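You operate a simulated robot arm through the tools that you are given. There is no shell and no other tool. Be economical: measure what you need, move in short steps, check, and stop when the job is done.

Carry out the task below with a simulated robot arm. There is one attempt and no reset: what you move stays moved.

TASK
Load the empty post: steel ring, brass ring, steel ring, brass ring.
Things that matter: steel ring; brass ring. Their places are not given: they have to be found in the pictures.

It is judged by the outcome, as a careful person would: the job done as asked, and still so three seconds after it is handed in. It fails if anything else is knocked over, pushed out of place, dropped, spilled or broken.

THE ROBOT
A 6-joint arm with a two-finger parallel gripper, fixed in place. Base frame: the origin is at the foot of the arm, x ahead of it, y to its left, z up. Lengths are in mm, angles in degrees, forces in N, time in s.
Its first joint turns from -66.0 to 66.0 degrees. Payload 2.9 kg.
Tool frame: the origin (TCP) lies between the finger pads and is the grasp point; the fingertips stand 30 mm ahead of it; z points along the fingers, y is the line along which they close. The gripper opens to 110 mm. The fingers are 20 mm wide and 10 mm thick; the gripper's body (48 by 112 mm) begins 55 mm behind the TCP.
Orientation is told as [roll, pitch, yaw] about the base's x, y, z axes, in that order, counted from this pose: with the fingers straight down and closing along the base's y, the tool's x points along the base's -x, its y along +y and its z along -z.

THE INTERFACE
- The arm moves only by the tool drive_tool. Its argument "moves" is a list of rows, each a list of 7 numbers: the shift along the base's x, y, z in mm, then the turn, a rotation vector about the base's x, y, z in degrees, then the closure, from 0 (fully open) to 1 (shut). In form: [[dx, dy, dz, rx, ry, rz, grip], ...]. A call has 1 to 10 rows; each row is the pose to reach, as a shift and turn from the pose commanded when the call began. A row lasts 0.2 s, in which the tool goes at most 50 mm and 8.6 degrees; a call with a longer step from one row to the next is refused whole, and so is a gripper value outside its range. A pose out of reach is approached as far as the arm can. The call stops where the force on the tool passes 40 N (or 10 N more than at its start, if that is more) or the arm is blocked; 0.2 s more then pass. The fingers move at their own pace (about 108 mm/s each) and stop on an object; they squeeze with about 24 N. The grip force told is the motor's: it shows also when the fingers shut on nothing. Time passes only in rows, and 0.2 s behind the last, so rows that repeat a pose let the fingers close. It gives the time, the measured TCP pose, the force on the tool (base axes), the opening and the grip force at its end, in the units of the frame above (readings bear some noise).
- Cameras (640 x 400 px; columns grow to the right, rows downward): "scene" is fixed at [85, 431.1, 1409.9]; the picture's right is [-0.72, -0.70, 0.00], its down [-0.26, 0.27, -0.93] and it looks along [0.65, -0.66, -0.37] (base axes); focal length 322 px, centre (320, 200). "wrist" rides on the gripper at [-36, 0, -57] in the tool frame; the picture's right is [0.00, -1.00, 0.00], its down [0.97, 0.00, -0.24] and it looks along [0.24, 0.00, 0.97] (tool axes); focal length 218 px, centre (320, 200).
- grab_frame(camera): a new picture of that camera. No time passes.
- point_at(camera, pixels): there is no depth. For up to 12 entries [column, row, z] of the newest picture of that camera ("zoom" is the newest enlarged one), the place [x, y] in the base frame at which the ray of that pixel passes the height z, good to about 3 mm, but the place of the scene camera against the robot may be out by one fixed shift of up to 12 mm in any direction. No time passes.
- zoom(camera, box): a new picture of the part [left, top, right, bottom] of that camera's present view, enlarged. No time passes.
- job_done(): hands the job in; it is judged then, once.

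Work in short steps. Measure before you move; look again where a grasp or a placing could have gone wrong, and mend it. You have 80 turns and 34 pictures in all, those below and enlarged ones among them. Open the gripper and draw the arm clear of the work before you hand the job in, unless the task says otherwise; then end with one line.

The tools are called as a command line: name --pt "numbers of a row" for each row, then --argument value for the rest, lists and objects as JSON in quotes. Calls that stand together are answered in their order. drive_tool: Moves the arm, as the interface text tells. Its arguments: {"type":"object","properties":{"moves":{"type":"array"}},"required":["moves"]} The other tools are called the same way: grab_frame (camera) takes a picture; point_at (camera, pixels) gives the place at which the rays of pixels pass given heights; zoom (camera, box) takes an enlarged picture of a part of a camera's view; job_done () hands the job in.

At the start:

```text
time_s: 0.0
ee_pos: [367.4, -141.9, 1156.1]
ee_rot: [0.0, 0.1, 0.0]
contact_force: [0.0, -0.8, -1.1]
finger_gap: 109.9
grasp_force: 0.0
```

scene: 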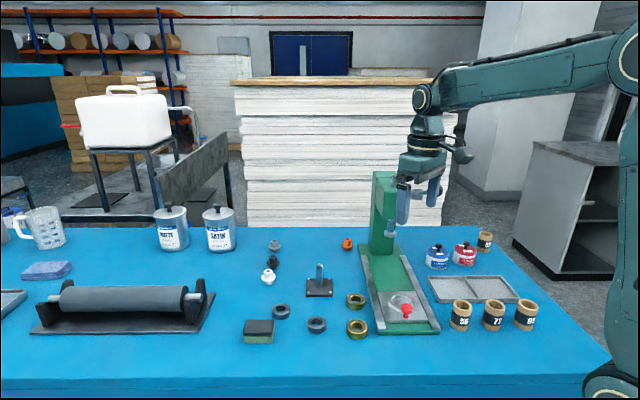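
wrist: 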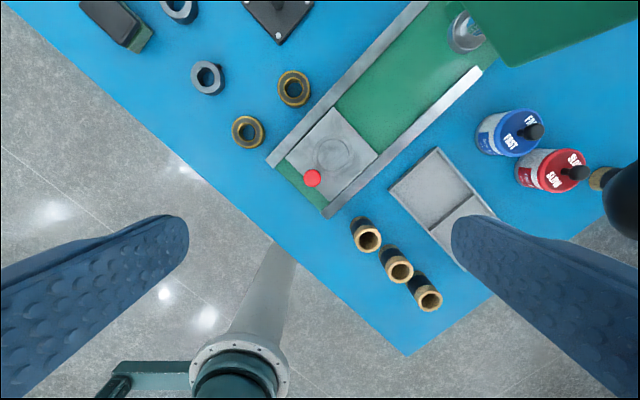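

The scene shows a post near (319,280), steel rings near (281,312) and (316,324), and brass rings near (356,300) and (357,328). I zoom in to check them.

zoom --camera "scene" --box '[230, 220, 410, 350]'

zoom --camera "wrist" --box '[80, 0, 400, 200]'

point_at --camera "wrist" --pixels '[[208, 77, 508], [179, 5, 508], [293, 88, 508], [247, 131, 508], [278, 5, 505]]'

```text
3.08 times, centred on (320, 285) of scene
```

zoom: 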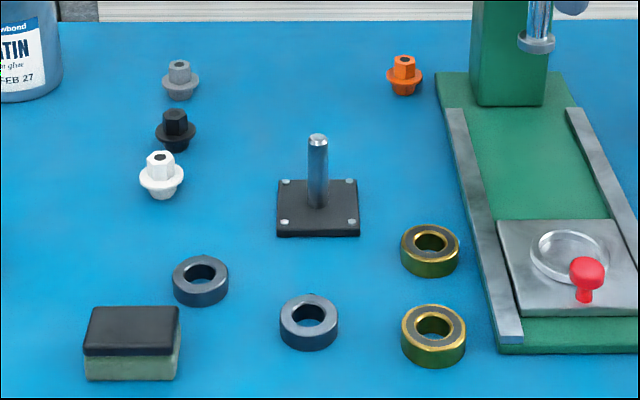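

```text
2.00 times, centred on (240, 100) of wrist
```

zoom: 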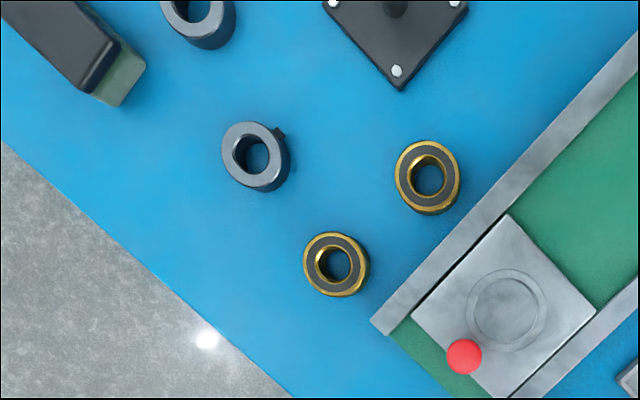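

```text
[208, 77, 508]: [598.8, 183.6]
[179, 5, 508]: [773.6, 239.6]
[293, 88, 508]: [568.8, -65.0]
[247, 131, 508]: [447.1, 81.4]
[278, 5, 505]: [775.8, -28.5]
```

The two cameras disagree at z=498: triangulating the rings from both gives a surface near z≈860, so I won't trust the stated height. I check this with point_at at 870 in both cameras.

point_at --camera "wrist" --pixels '[[208, 77, 870], [293, 88, 870], [247, 131, 870], [208, 77, 850], [293, 88, 850], [247, 131, 850], [278, 43, 860]]'

point_at --camera "scene" --pixels '[[317, 322, 870], [356, 298, 870], [357, 326, 870], [317, 322, 850], [356, 298, 850], [357, 326, 850]]'

```text
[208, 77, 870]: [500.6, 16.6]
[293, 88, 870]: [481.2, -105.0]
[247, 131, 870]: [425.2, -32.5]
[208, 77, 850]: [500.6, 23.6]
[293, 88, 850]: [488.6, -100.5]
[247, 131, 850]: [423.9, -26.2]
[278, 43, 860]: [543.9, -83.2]
```

```text
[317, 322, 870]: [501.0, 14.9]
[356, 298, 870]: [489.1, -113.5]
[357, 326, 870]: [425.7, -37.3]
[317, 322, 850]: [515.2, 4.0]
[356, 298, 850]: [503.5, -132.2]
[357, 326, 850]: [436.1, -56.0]
```

Both cameras agree at z≈870 for the ring tops, so the table is really near 850 and the stated 498 is wrong. I move to a viewing pose well above that.

drive_tool --pt "33 26 -19 0 0 0 0" --pt "66 51 -38 0 0 0 0" --pt "100 76 -57 0 0 0 0" --pt "133 102 -76 0 0 0 0" --pt "133 102 -76 0 0 0 0"

grab_frame --camera "wrist"

```text
time_s: 1.2
ee_pos: [499.3, -42.4, 1078.0]
ee_rot: [0.0, 0.0, 0.1]
contact_force: [-0.9, -0.4, 0.4]
finger_gap: 109.9
grasp_force: 0.1
```

```text
29 pictures are left
```

wrist: 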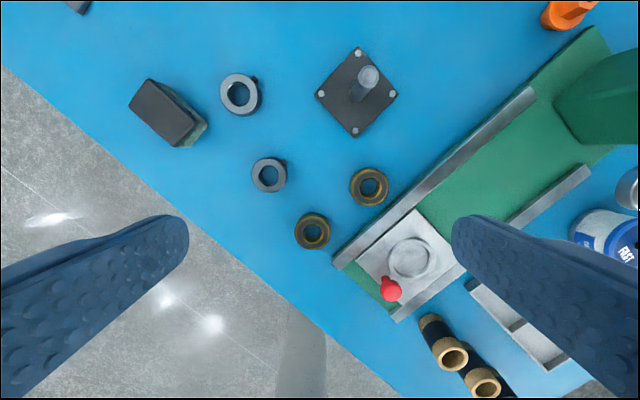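

zoom --camera "wrist" --box '[200, 30, 420, 260]'

zoom --camera "scene" --box '[260, 250, 380, 345]'

```text
1.74 times, centred on (310, 145) of wrist
```

zoom: 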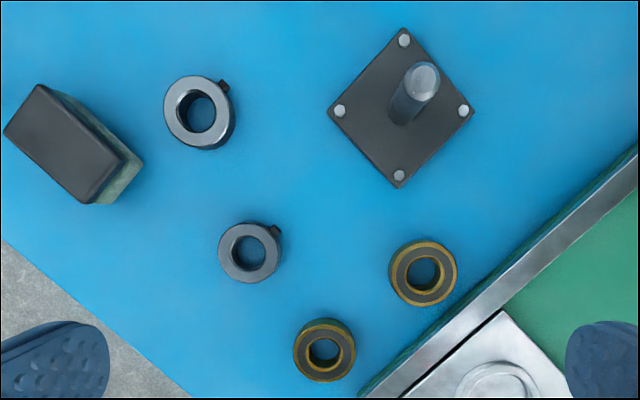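

```text
4.21 times, centred on (320, 298) of scene
```

zoom: 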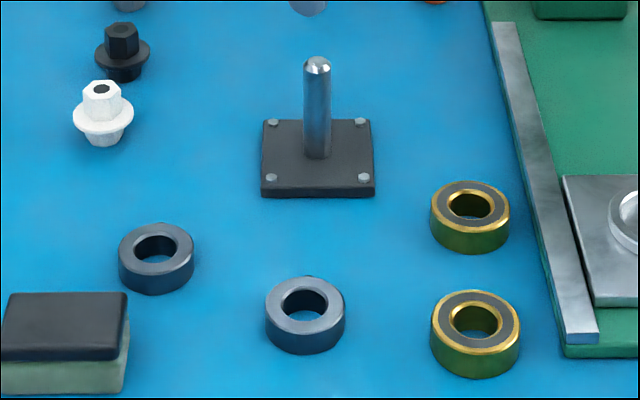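

Each steel ring has a set-screw nub pointing (+x,−y), so I'll close along (1,1), which is rz −45°. Steel ring 1 is at about (499,21). I go above it, still high, with the tool turned.

drive_tool --pt "0 10 -15 0 0 -8 0" --pt "0 20 -30 0 0 -16 0" --pt "0 32 -48 0 0 -24 0" --pt "0 44 -66 0 0 -32 0.2" --pt "0 54 -82 0 0 -40 0.3" --pt "0 63 -98 0 0 -45 0.3" --pt "0 63 -98 0 0 -45 0.3"

grab_frame --camera "wrist"

```text
time_s: 2.8
ee_pos: [500.8, 21.3, 980.6]
ee_rot: [0.0, 0.0, -45.0]
contact_force: [0.5, -0.3, -0.2]
finger_gap: 77.0
grasp_force: 0.0
```

```text
26 pictures are left
```

wrist: 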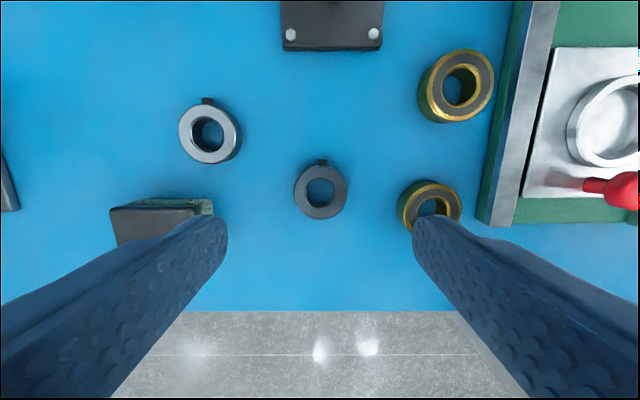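

Steel ring 1 sits at (320,191), right where the TCP's vertical line projects, so it is centred. I descend and check the image for the true height.

drive_tool --pt "0 0 -25 0 0 0 0.3" --pt "0 0 -50 0 0 0 0.3" --pt "0 0 -70 0 0 0 0.3" --pt "0 0 -70 0 0 0 0.3"

grab_frame --camera "wrist"

```text
time_s: 3.8
ee_pos: [500.6, 21.1, 910.8]
ee_rot: [0.0, 0.0, -45.0]
contact_force: [-0.2, 0.3, -0.2]
finger_gap: 77.0
grasp_force: 0.1
```

```text
25 pictures are left
```

wrist: 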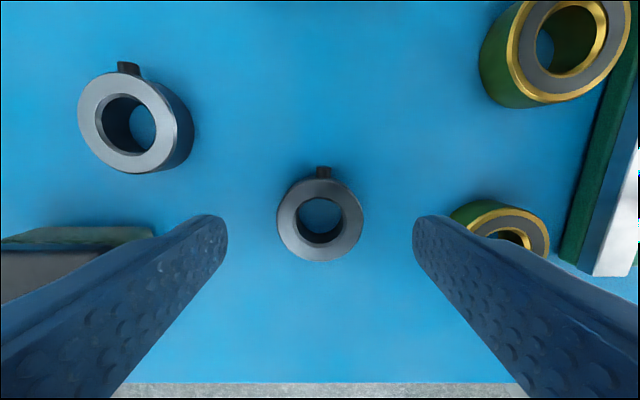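

Ring width grew from 55 to 87 px over a 70 mm descent, which puts the ring top near z≈857 and its outer diameter at about 46 mm. I descend slowly until the fingertips are low, stopping on touch, to calibrate the table height.

drive_tool --pt "-1 -1 -20 0 0 0 0.3" --pt "-1 -1 -28 0 0 0 0.3" --pt "-1 -1 -31 0 0 0 0.3" --pt "-1 -1 -33 0 0 0 0.3" --pt "-1 -1 -35 0 0 0 0.3" --pt "-1 -1 -37 0 0 0 0.3" --pt "-1 -1 -39 0 0 0 0.3" --pt "-1 -1 -41 0 0 0 0.3" --pt "-1 -1 -43 0 0 0 0.3"

```text
time_s: 5.1
ee_pos: [501.0, 20.8, 880.7]
ee_rot: [0.2, -0.3, -45.0]
contact_force: [-3.4, -0.1, 4.6]
finger_gap: 78.3
grasp_force: 1.3
stopped in row 6: the force on the tool passed its limit (the readings are from after the stop); the commanded pose is now the measured one
```

Touch happened at TCP ≈ 880, so the table is at about 850. I raise 2 mm and close on the ring.

drive_tool --pt "0 0 2 0 0 0 0.3" --pt "0 0 2 0 0 0 0.5" --pt "0 0 2 0 0 0 0.7" --pt "0 0 2 0 0 0 0.8" --pt "0 0 2 0 0 0 0.8"

grab_frame --camera "wrist"

```text
time_s: 6.3
ee_pos: [501.4, 21.6, 882.1]
ee_rot: [0.2, -0.1, -44.9]
contact_force: [0.5, -1.0, 1.3]
finger_gap: 43.0
grasp_force: 23.8
```

```text
24 pictures are left
```

wrist: 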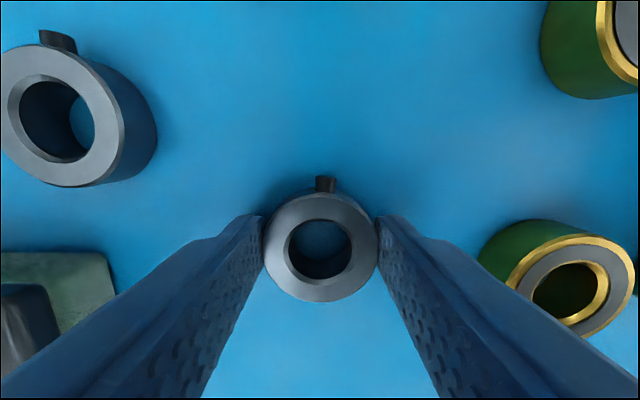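

Steel ring held at 43 mm. I lift it clear of the post's top and move toward the post at about (595,−84).

drive_tool --pt "0 0 20 0 0 0 0.8" --pt "0 0 60 0 0 0 0.8" --pt "0 0 100 0 0 0 0.8" --pt "0 0 130 0 0 0 0.8" --pt "23 -26 130 0 0 0 0.8" --pt "46 -52 130 0 0 0 0.8" --pt "60 -70 130 0 0 0 0.8" --pt "60 -70 130 0 0 0 0.8"

grab_frame --camera "wrist"

```text
time_s: 8.1
ee_pos: [560.5, -50.3, 1011.9]
ee_rot: [0.2, -0.1, -45.0]
contact_force: [-1.1, 0.2, -1.5]
finger_gap: 43.1
grasp_force: 24.5
```

```text
23 pictures are left
```

wrist: 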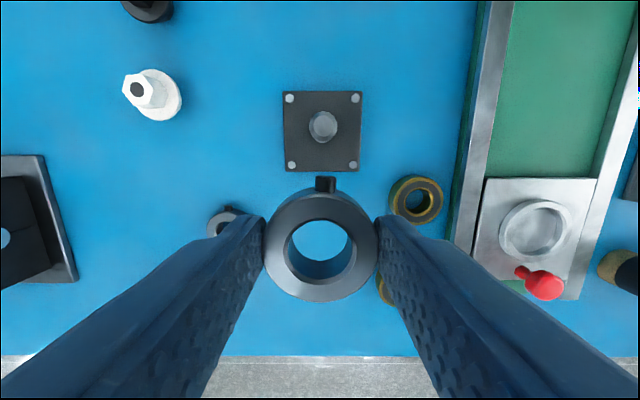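

point_at --camera "wrist" --pixels '[[322.5, 132, 857], [322.5, 126, 920], [320, 246, 993], [322.5, 132, 849], [228, 221, 860], [417, 200, 865]]'

zoom --camera "scene" --box '[260, 220, 400, 330]'

```text
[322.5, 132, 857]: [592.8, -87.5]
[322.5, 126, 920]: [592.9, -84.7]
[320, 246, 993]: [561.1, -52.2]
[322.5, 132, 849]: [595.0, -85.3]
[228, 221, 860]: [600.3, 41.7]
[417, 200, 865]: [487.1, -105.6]
```

```text
3.64 times, centred on (330, 275) of scene
```

zoom: 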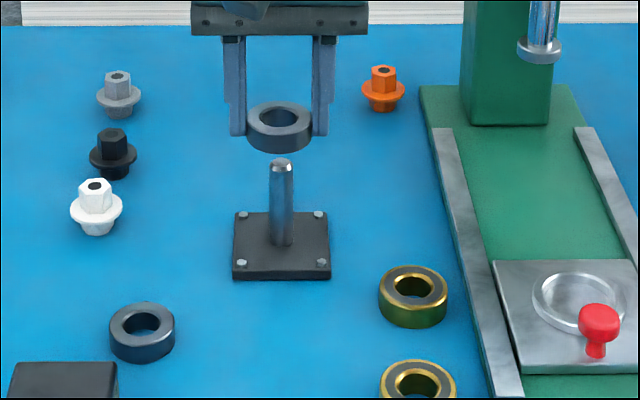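

Post at about (593,−86). I move above it and look through the ring hole.

drive_tool --pt "16 -18 0 0 0 0 0.8" --pt "32.5 -35.5 0 0 0 0 0.8" --pt "32.5 -35.5 -15 0 0 0 0.8" --pt "32.5 -35.5 -25 0 0 0 0.8" --pt "32.5 -35.5 -25 0 0 0 0.8"

zoom --camera "wrist" --box '[240, 150, 400, 320]'

zoom --camera "scene" --box '[270, 220, 370, 310]'

```text
time_s: 9.3
ee_pos: [593.7, -84.0, 986.9]
ee_rot: [0.2, -0.2, -45.0]
contact_force: [0.0, -0.8, -2.0]
finger_gap: 43.1
grasp_force: 24.0
```

```text
2.35 times, centred on (320, 235) of wrist
```

zoom: 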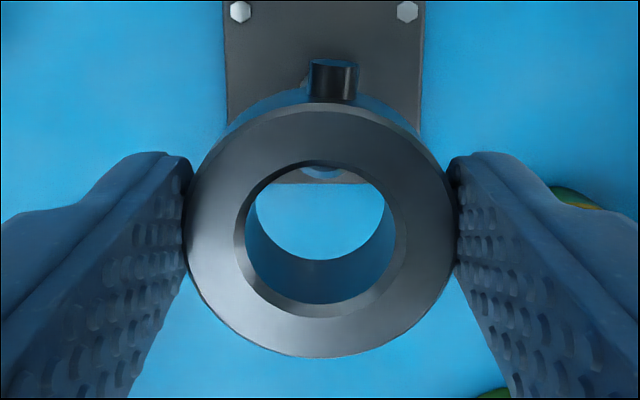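

```text
4.44 times, centred on (320, 265) of scene
```

zoom: 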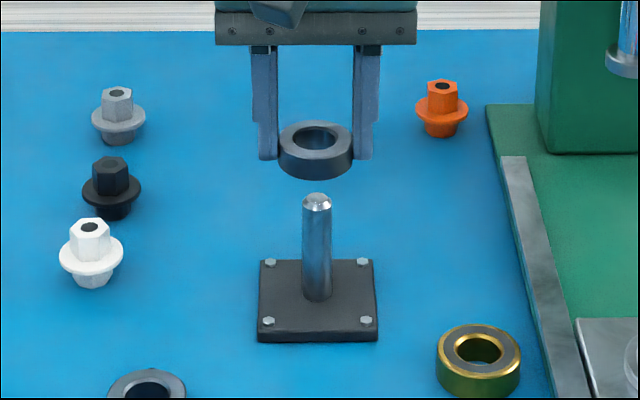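

Ring and post line up: both at column ~316 in the scene zoom, and the plate edges and bolts in the wrist view put the post within 2 mm of the TCP. I lower over the post.

drive_tool --pt "-0.5 -0.5 -15 0 0 0 0.8" --pt "-0.5 -0.5 -27 0 0 0 0.8" --pt "-0.5 -0.5 -35 0 0 0 0.8" --pt "-0.5 -0.5 -43 0 0 0 0.8" --pt "-0.5 -0.5 -51 0 0 0 0.8" --pt "-0.5 -0.5 -60 0 0 0 0.8" --pt "-0.5 -0.5 -60 0 0 0 0.8"

zoom --camera "scene" --box '[270, 220, 370, 310]'

```text
time_s: 10.9
ee_pos: [595.7, -83.6, 927.3]
ee_rot: [0.1, -0.2, -45.0]
contact_force: [-0.1, 0.7, -1.1]
finger_gap: 43.2
grasp_force: 24.7
```

```text
4.44 times, centred on (320, 265) of scene
```

zoom: 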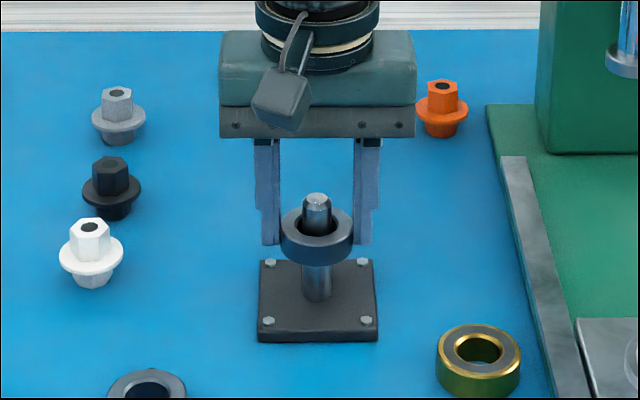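

The ring is threaded on the post with no contact force. I lower it to the plate.

drive_tool --pt "-1 0 -10 0 0 0 0.8" --pt "-1 0 -20 0 0 0 0.8" --pt "-1 0 -28 0 0 0 0.8" --pt "-1 0 -31 0 0 0 0.8" --pt "-1 0 -33 0 0 0 0.8" --pt "-1 0 -35 0 0 0 0.8" --pt "-1 0 -37 0 0 0 0.8" --pt "-1 0 -39 0 0 0 0.8"

```text
time_s: 12.7
ee_pos: [592.3, -84.9, 890.7]
ee_rot: [0.3, -0.3, -45.0]
contact_force: [-4.2, 0.4, 24.3]
finger_gap: 43.1
grasp_force: 23.9
```

Contact at TCP 890.7 (24 N up), so the ring is seated on the plate. I open to about 66 mm and rise.

drive_tool --pt "0 0 2 0 0 0 0.8" --pt "0 0 2 0 0 0 0.5" --pt "0 0 2 0 0 0 0.4" --pt "0 0 2 0 0 0 0.4" --pt "0 0 30 0 0 0 0.4" --pt "0 0 75 0 0 0 0.4" --pt "0 0 110 0 0 0 0.4" --pt "0 0 110 0 0 0 0.4"

grab_frame --camera "wrist"

```text
time_s: 14.5
ee_pos: [589.4, -84.6, 996.9]
ee_rot: [0.2, -0.1, -45.1]
contact_force: [0.5, 0.4, -0.4]
finger_gap: 65.7
grasp_force: 0.0
```

```text
18 pictures are left
```

wrist: 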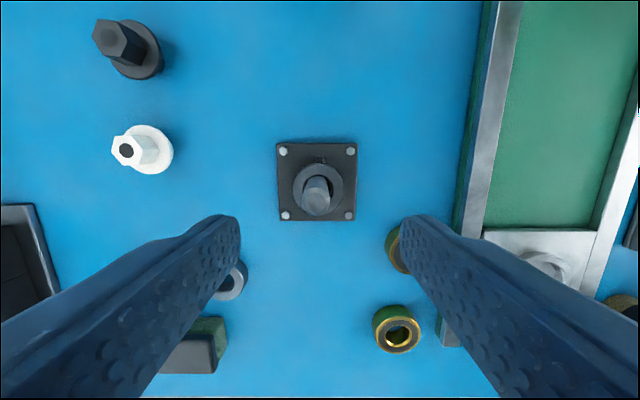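

First steel ring is seated on the post. Next is brass ring A at about (486,−104). I turn back to yaw 0, which leaves clearance to the rail, and go above it.

drive_tool --pt "-17 -3 0 0 0 8 0.42" --pt "-34 -6 0 0 0 16 0.42" --pt "-52 -9 -10 0 0 24 0.42" --pt "-70 -13 -20 0 0 32 0.42" --pt "-88 -16 -30 0 0 40 0.43" --pt "-105 -19 -40 0 0 45 0.43" --pt "-105 -19 -40 0 0 45 0.43"

grab_frame --camera "wrist"

```text
time_s: 16.1
ee_pos: [489.0, -104.8, 958.3]
ee_rot: [0.3, -0.3, 0.1]
contact_force: [0.2, -0.4, 0.7]
finger_gap: 62.8
grasp_force: 0.0
```

```text
17 pictures are left
```

wrist: 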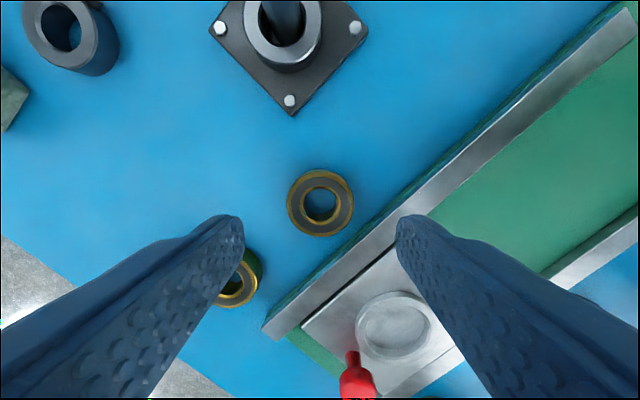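

The rail is only ~34 mm from the ring centre, too tight at yaw 0. I turn to +42° so the fingers close along the rail, and shift 3 mm in −x to centre.

drive_tool --pt "-3 0 0 0 0 8 0.43" --pt "-3 0 0 0 0 16 0.4" --pt "-3 0 0 0 0 24 0.37" --pt "-3 0 0 0 0 32 0.37" --pt "-3 0 0 0 0 40 0.37" --pt "-3 0 -20 0 0 44 0.37" --pt "-3 0 -45 0 0 44 0.37" --pt "-3 0 -45 0 0 44 0.37"

grab_frame --camera "wrist"

```text
time_s: 17.9
ee_pos: [485.0, -104.9, 911.8]
ee_rot: [0.2, -0.2, 44.0]
contact_force: [-0.1, 0.2, 0.5]
finger_gap: 69.0
grasp_force: 0.0
```

```text
16 pictures are left
```

wrist: 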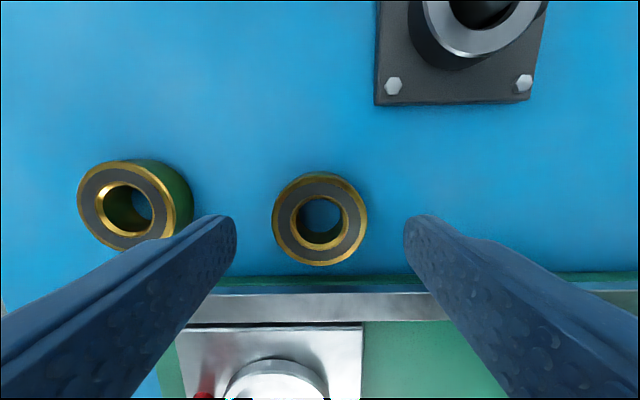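

Centred: ring at (320,219), fingers clear of the rail and of brass B. I descend to TCP 883 and grip.

drive_tool --pt "0 0 -15 0 0 0 0.37" --pt "0 0 -25 0 0 0 0.37" --pt "0 0 -29 0 0 0 0.37" --pt "0 0 -29 0 0 0 0.5" --pt "0 0 -29 0 0 0 0.6" --pt "0 0 -29 0 0 0 0.8" --pt "0 0 -29 0 0 0 0.8"

```text
time_s: 19.5
ee_pos: [484.3, -104.6, 883.6]
ee_rot: [0.2, -0.2, 43.9]
contact_force: [0.5, 0.2, 0.3]
finger_gap: 47.4
grasp_force: 24.0
```

Brass ring held at 47.4 mm. I lift and carry it above the post.

drive_tool --pt "0 0 20 0 0 0 0.8" --pt "0 0 65 0 0 0 0.8" --pt "0 0 105 0 0 0 0.8" --pt "36 6 105 0 0 0 0.8" --pt "72 13 105 0 0 0 0.8" --pt "108.5 19.5 105 0 0 0 0.8" --pt "108.5 19.5 105 0 0 0 0.8"

grab_frame --camera "wrist"

zoom --camera "scene" --box '[270, 220, 370, 310]'

```text
time_s: 21.1
ee_pos: [592.5, -84.6, 987.2]
ee_rot: [0.2, -0.2, 44.0]
contact_force: [-0.2, -0.8, -1.4]
finger_gap: 47.0
grasp_force: 23.9
```

```text
15 pictures are left
```

wrist: 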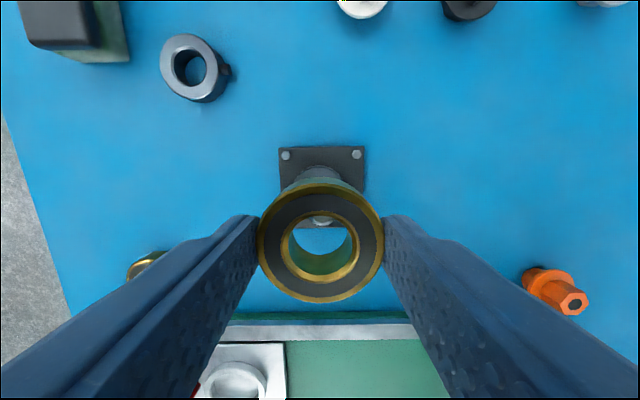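

```text
4.44 times, centred on (320, 265) of scene
```

zoom: 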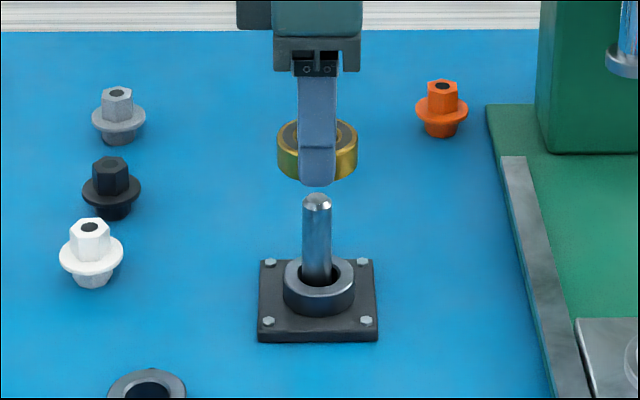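

Aligned: scene columns match at 317, and the wrist bolts are centred at 321. I lower over the post until contact.

drive_tool --pt "0 0 -25 0 0 0 0.8" --pt "0 0 -35 0 0 0 0.8" --pt "0 0 -45 0 0 0 0.8" --pt "0 0 -55 0 0 0 0.8" --pt "0 0 -65 0 0 0 0.8" --pt "0 0 -70 0 0 0 0.8" --pt "0 0 -74 0 0 0 0.8" --pt "0 0 -76 0 0 0 0.8" --pt "0 0 -78 0 0 0 0.8"

```text
time_s: 23.1
ee_pos: [593.4, -83.5, 910.1]
ee_rot: [0.2, -0.2, 44.0]
contact_force: [-0.9, 0.6, -2.3]
finger_gap: 46.8
grasp_force: 24.5
```

drive_tool --pt "0 0 -2 0 0 0 0.8" --pt "0 0 -4 0 0 0 0.8" --pt "0 0 -6 0 0 0 0.8" --pt "0 0 -8 0 0 0 0.8"

```text
time_s: 24.1
ee_pos: [593.1, -85.0, 905.9]
ee_rot: [0.0, -0.4, 44.0]
contact_force: [-4.5, 2.0, 32.3]
finger_gap: 46.9
grasp_force: 23.7
```

Seated on the steel ring at TCP ≈ 906 (32 N). I release and rise.

drive_tool --pt "0 0 3 0 0 0 0.8" --pt "0 0 3 0 0 0 0.5" --pt "0 0 3 0 0 0 0.4" --pt "0 0 3 0 0 0 0.37" --pt "0 0 40 0 0 0 0.37" --pt "0 0 85 0 0 0 0.37" --pt "0 0 85 0 0 0 0.37"

zoom --camera "scene" --box '[260, 220, 380, 330]'

```text
time_s: 25.7
ee_pos: [591.2, -86.0, 988.3]
ee_rot: [0.3, -0.1, 44.0]
contact_force: [0.3, -0.2, -0.6]
finger_gap: 69.3
grasp_force: 0.1
```

```text
3.64 times, centred on (320, 275) of scene
```

zoom: 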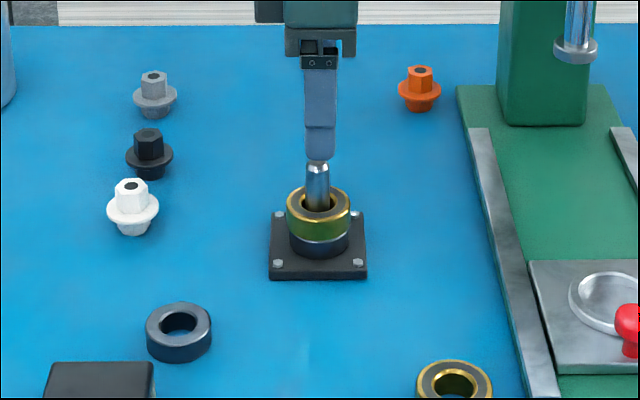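

Steel + brass are on the post. Next is steel ring 2; I turn back toward yaw −45 while moving above it, at about (595,45).

drive_tool --pt "0 12 0 0 0 -8.5 0.37" --pt "0 24 0 0 0 -17 0.37" --pt "0 36 0 0 0 -25.5 0.37" --pt "0 48 0 0 0 -34 0.37" --pt "0 60 0 0 0 -42.5 0.37" --pt "0 72 0 0 0 -51 0.37" --pt "0 84 0 0 0 -59.5 0.37" --pt "0 96 0 0 0 -68 0.37" --pt "0 108 0 0 0 -76.5 0.37" --pt "0 128 0 0 0 -85 0.37"

grab_frame --camera "wrist"

```text
time_s: 27.9
ee_pos: [594.6, 43.8, 986.5]
ee_rot: [0.2, -0.2, -41.1]
contact_force: [-0.1, 0.5, -0.2]
finger_gap: 69.4
grasp_force: 0.0
```

```text
12 pictures are left
```

wrist: 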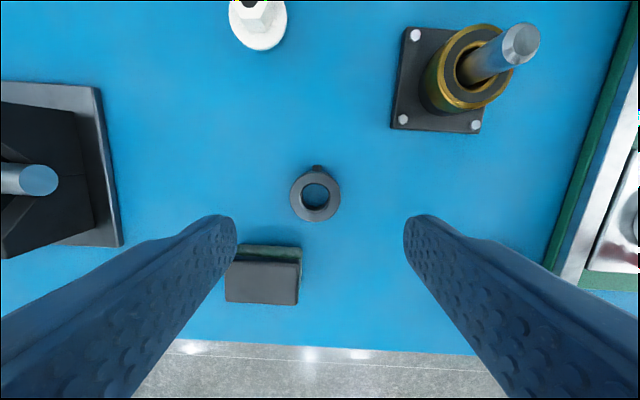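

Ring at (315,194), about 4 px off, so I shift +5.4 mm in y. The left finger clears the block at row 245. I descend in stages.

drive_tool --pt "0 5.4 -20 0 0 0 0.37" --pt "0 5.4 -45 0 0 0 0.37" --pt "0 5.4 -70 0 0 0 0.37" --pt "0 5.4 -75 0 0 0 0.37" --pt "0 5.4 -75 0 0 0 0.37"

grab_frame --camera "wrist"

```text
time_s: 29.1
ee_pos: [593.3, 49.2, 912.4]
ee_rot: [0.2, -0.1, -41.0]
contact_force: [-0.3, -0.7, 0.6]
finger_gap: 69.3
grasp_force: 0.0
```

```text
11 pictures are left
```

wrist: 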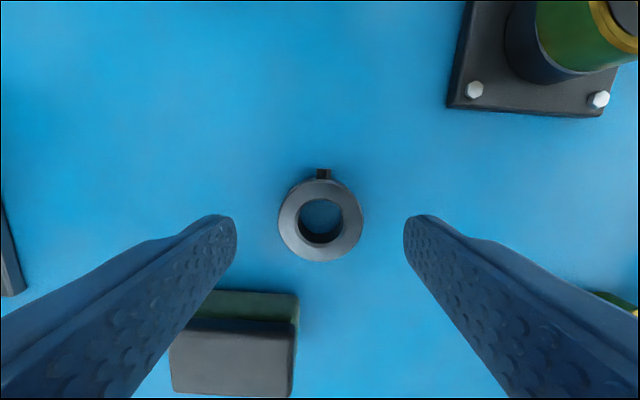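

Centred at (320,220). I descend to TCP 882.5 and grip.

drive_tool --pt "0 0 -15 0 0 0 0.37" --pt "0 0 -25 0 0 0 0.37" --pt "0 0 -30 0 0 0 0.37" --pt "0 0 -30 0 0 0 0.5" --pt "0 0 -30 0 0 0 0.6" --pt "0 0 -30 0 0 0 0.8" --pt "0 0 -30 0 0 0 0.8"

```text
time_s: 30.7
ee_pos: [592.6, 48.2, 882.7]
ee_rot: [0.2, -0.2, -41.0]
contact_force: [-0.2, 0.2, 0.3]
finger_gap: 43.3
grasp_force: 24.5
```

Held at 43.3 mm. I lift and carry it above the post.

drive_tool --pt "0 0 20 0 0 0 0.8" --pt "0 0 65 0 0 0 0.8" --pt "0 0 110 0 0 0 0.8" --pt "0 -35 110 0 0 0 0.8" --pt "0 -75 110 0 0 0 0.8" --pt "0 -115 110 0 0 0 0.8" --pt "0 -133.6 110 0 0 0 0.8" --pt "0 -133.6 110 0 0 0 0.8"

grab_frame --camera "wrist"

zoom --camera "scene" --box '[270, 220, 370, 310]'

```text
time_s: 32.5
ee_pos: [592.8, -86.5, 990.8]
ee_rot: [0.2, -0.1, -41.0]
contact_force: [-0.6, 0.0, -2.0]
finger_gap: 43.1
grasp_force: 24.0
```

```text
10 pictures are left
```

wrist: 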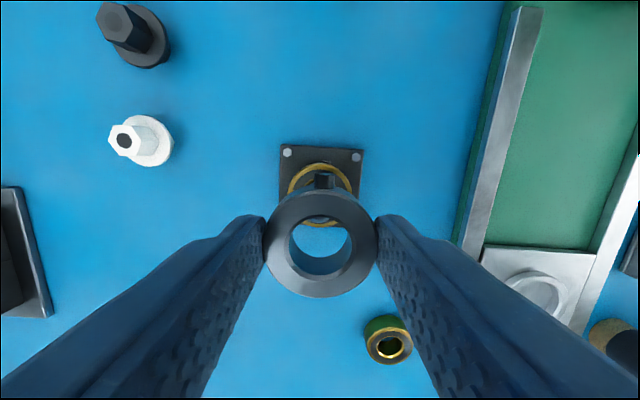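

```text
4.44 times, centred on (320, 265) of scene
```

zoom: 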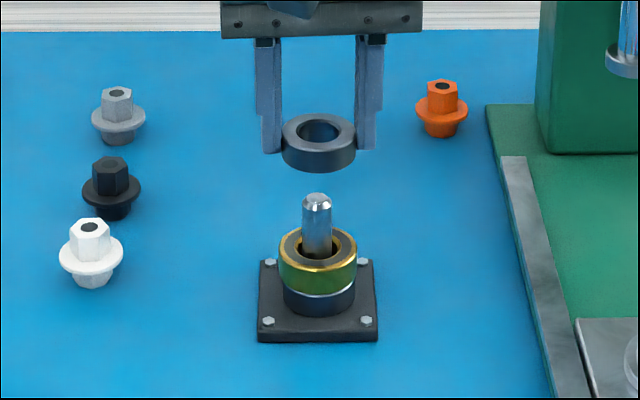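

Aligned within ~1 mm. I lower to seat at about TCP 920.

drive_tool --pt "0 0 -20 0 0 0 0.8" --pt "0 0 -30 0 0 0 0.8" --pt "0 0 -40 0 0 0 0.8" --pt "0 0 -50 0 0 0 0.8" --pt "0 0 -60 0 0 0 0.8" --pt "0 0 -65 0 0 0 0.8" --pt "0 0 -68 0 0 0 0.8" --pt "0 0 -70 0 0 0 0.8" --pt "0 0 -72 0 0 0 0.8" --pt "0 0 -74 0 0 0 0.8"

```text
time_s: 34.8
ee_pos: [595.1, -85.9, 924.6]
ee_rot: [0.6, -0.6, -41.0]
contact_force: [-0.8, -0.2, 3.6]
finger_gap: 43.5
grasp_force: 23.7
stopped in row 10: the force on the tool passed its limit (the readings are from after the stop); the commanded pose is now the measured one
```

Contact at TCP ~921–925, slightly higher than expected. I check the seat before releasing.

zoom --camera "scene" --box '[280, 230, 360, 300]'

```text
5.71 times, centred on (320, 265) of scene
```

zoom: 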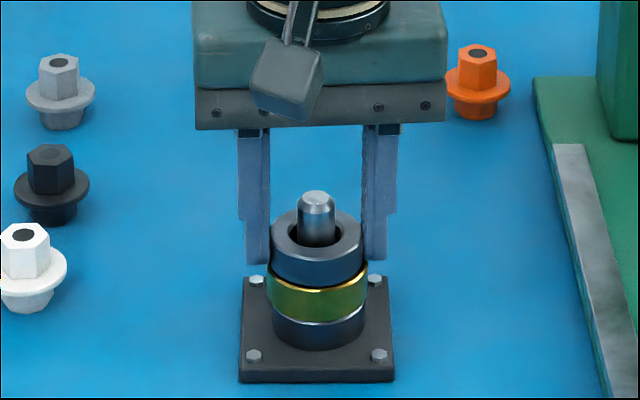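

It is seated flat on the brass ring. I release and rise.

drive_tool --pt "0 0 0 0 0 0 0.6" --pt "0 0 0 0 0 0 0.4" --pt "0 0 0 0 0 0 0.37" --pt "0 0 0 0 0 0 0.37" --pt "0 0 35 0 0 0 0.37" --pt "0 0 70 0 0 0 0.37" --pt "0 0 70 0 0 0 0.37"

```text
time_s: 36.4
ee_pos: [595.9, -84.3, 994.0]
ee_rot: [0.4, -0.5, -41.1]
contact_force: [-0.1, 0.5, -0.5]
finger_gap: 69.3
grasp_force: 0.1
```

Now I go above brass ring B at about (426,−31), turning to yaw +44 so the fingers close along the rail.

drive_tool --pt "-17 5 0 0 0 8.5 0.37" --pt "-34 10 0 0 0 17 0.37" --pt "-51 16 0 0 0 25.5 0.37" --pt "-68 21 0 0 0 34 0.37" --pt "-85 26 0 0 0 42.5 0.37" --pt "-102 32 0 0 0 51 0.37" --pt "-119 37 0 0 0 59.5 0.37" --pt "-136 42 0 0 0 68 0.37" --pt "-153 48 0 0 0 76.5 0.37" --pt "-169 53 -20 0 0 85 0.37"

grab_frame --camera "wrist"

```text
time_s: 38.6
ee_pos: [426.7, -32.2, 973.9]
ee_rot: [0.4, -0.6, 44.1]
contact_force: [-0.3, -0.2, -0.8]
finger_gap: 69.6
grasp_force: 0.1
```

```text
7 pictures are left
```

wrist: 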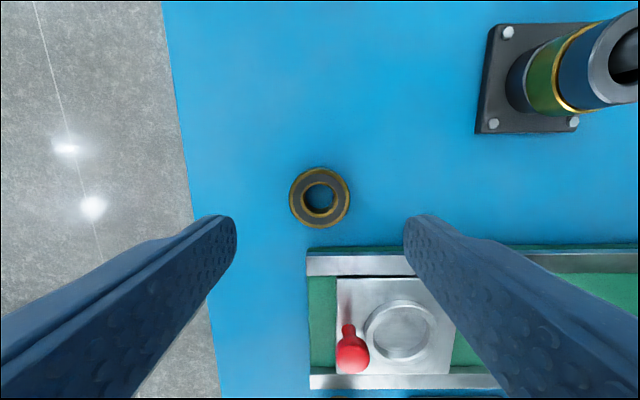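

Ring at (319,197), about 2 mm off in tool x. I correct, descend to TCP 883 and grip.

drive_tool --pt "-1.6 -1.6 -30 0 0 0 0.37" --pt "-1.6 -1.6 -60 0 0 0 0.37" --pt "-1.6 -1.6 -80 0 0 0 0.37" --pt "-1.6 -1.6 -90 0 0 0 0.37" --pt "-1.6 -1.6 -90 0 0 0 0.37" --pt "-1.6 -1.6 -90 0 0 0 0.5" --pt "-1.6 -1.6 -90 0 0 0 0.6" --pt "-1.6 -1.6 -90 0 0 0 0.8" --pt "-1.6 -1.6 -90 0 0 0 0.8"

grab_frame --camera "wrist"

```text
time_s: 40.6
ee_pos: [424.8, -32.6, 882.4]
ee_rot: [0.4, -0.6, 44.0]
contact_force: [0.3, 0.9, 0.5]
finger_gap: 47.4
grasp_force: 23.7
```

```text
6 pictures are left
```

wrist: 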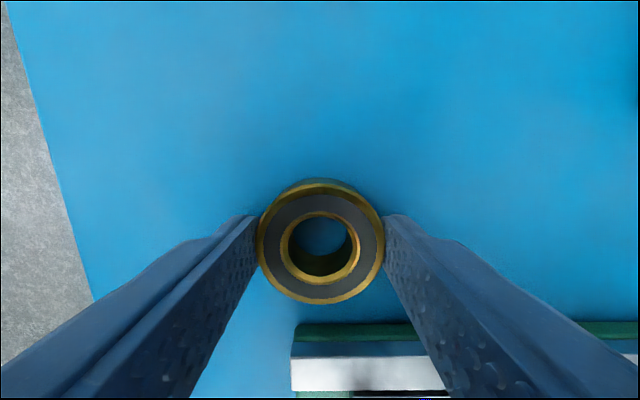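

Held at 47.4 mm. I lift and carry it above the post.

drive_tool --pt "0 0 20 0 0 0 0.8" --pt "0 0 65 0 0 0 0.8" --pt "0 0 112 0 0 0 0.8" --pt "40 -12 112 0 0 0 0.8" --pt "80 -25 112 0 0 0 0.8" --pt "120 -37 112 0 0 0 0.8" --pt "155 -48 112 0 0 0 0.8" --pt "168.5 -52.5 112 0 0 0 0.8" --pt "168.5 -52.5 112 0 0 0 0.8"

grab_frame --camera "wrist"

zoom --camera "scene" --box '[270, 220, 370, 310]'

```text
time_s: 42.6
ee_pos: [592.3, -86.2, 994.4]
ee_rot: [0.5, -0.5, 44.0]
contact_force: [-0.4, 0.0, -0.8]
finger_gap: 47.2
grasp_force: 24.2
```

```text
5 pictures are left
```

wrist: 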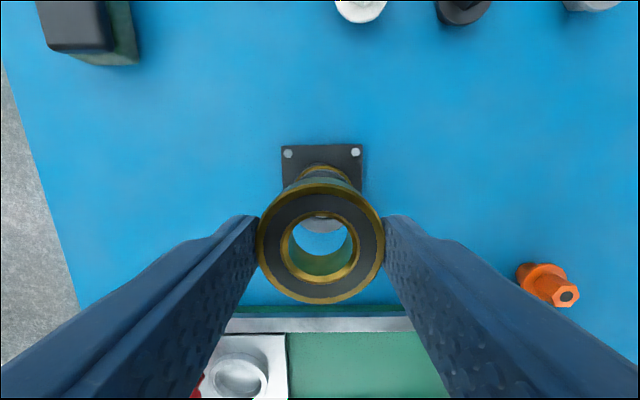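

```text
4.44 times, centred on (320, 265) of scene
```

zoom: 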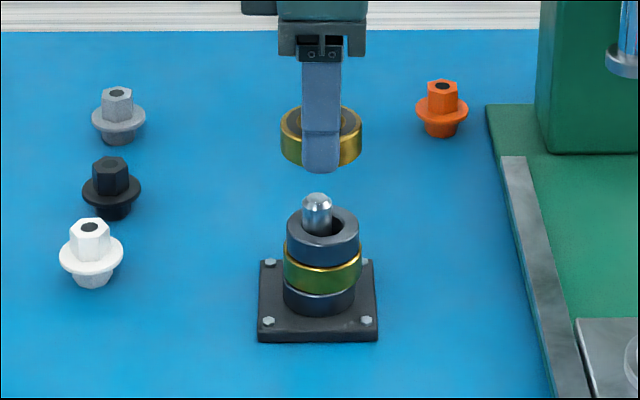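

The ring is ~2 mm off to the scene's right (column 321 vs post 317), so I shift (+1.2,+1.2). Then I lower to the expected seat near TCP 936.

drive_tool --pt "1.2 1.2 -10 0 0 0 0.8" --pt "1.2 1.2 -20 0 0 0 0.8" --pt "1.2 1.2 -30 0 0 0 0.8" --pt "1.2 1.2 -40 0 0 0 0.8" --pt "1.2 1.2 -48 0 0 0 0.8" --pt "1.2 1.2 -52 0 0 0 0.8" --pt "1.2 1.2 -55 0 0 0 0.8" --pt "1.2 1.2 -57 0 0 0 0.8" --pt "1.2 1.2 -58.5 0 0 0 0.8"

zoom --camera "scene" --box '[280, 230, 360, 300]'

```text
time_s: 44.6
ee_pos: [593.9, -84.8, 937.9]
ee_rot: [0.2, -0.7, 44.0]
contact_force: [0.3, 0.8, 19.8]
finger_gap: 47.6
grasp_force: 24.2
```

```text
5.71 times, centred on (320, 265) of scene
```

zoom: 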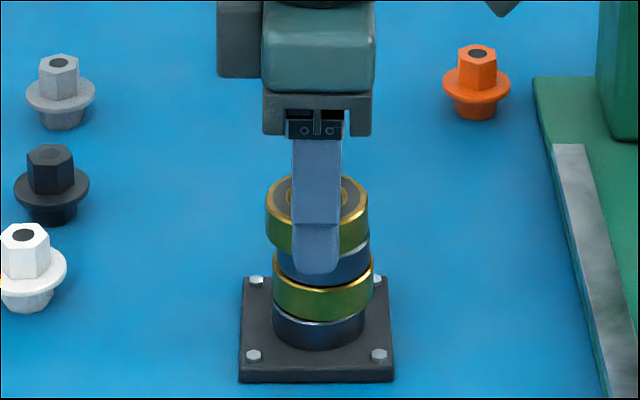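

Contact of 20 N at the expected height, with ring bottom ≈905 well below the post top ≈922, so it is threaded and seated. I release and rise.

drive_tool --pt "0 0 0 0 0 0 0.65" --pt "0 0 0 0 0 0 0.4" --pt "0 0 0 0 0 0 0.37" --pt "0 0 0 0 0 0 0.37" --pt "0 0 35 0 0 0 0.37" --pt "0 0 80 0 0 0 0.37" --pt "0 0 120 0 0 0 0.37" --pt "-40 0 140 0 0 0 0.37" --pt "-80 0 150 0 0 0 0.37" --pt "-110 0 150 0 0 0 0.37"

zoom --camera "scene" --box '[270, 220, 370, 310]'

grab_frame --camera "scene"

```text
time_s: 46.8
ee_pos: [481.7, -86.1, 1085.3]
ee_rot: [0.4, -0.7, 44.0]
contact_force: [-0.2, -0.6, 0.8]
finger_gap: 69.4
grasp_force: 0.0
```

```text
4.44 times, centred on (320, 265) of scene
```

zoom: 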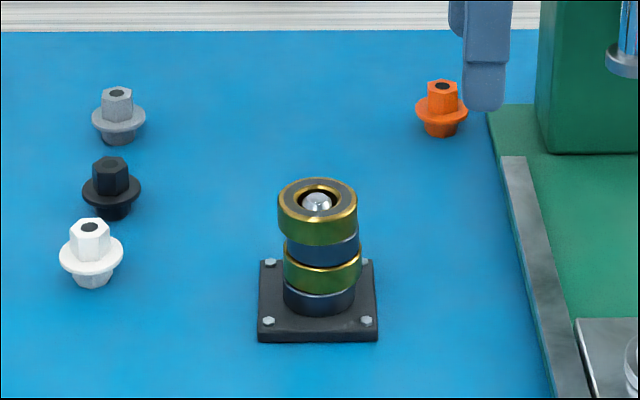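

```text
1 pictures are left
```

scene: 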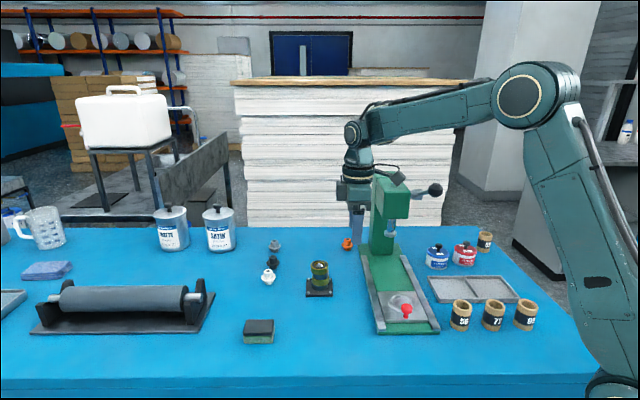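

All four rings are on the post in the right order from the bottom: steel, brass, steel, brass. Everything else is in place and the arm is clear with the gripper open, so I hand in.

job_done

```text
The job is handed in.
```

The post is loaded from bottom to top with steel, brass, steel, brass, nothing else was disturbed, and the job is handed in.
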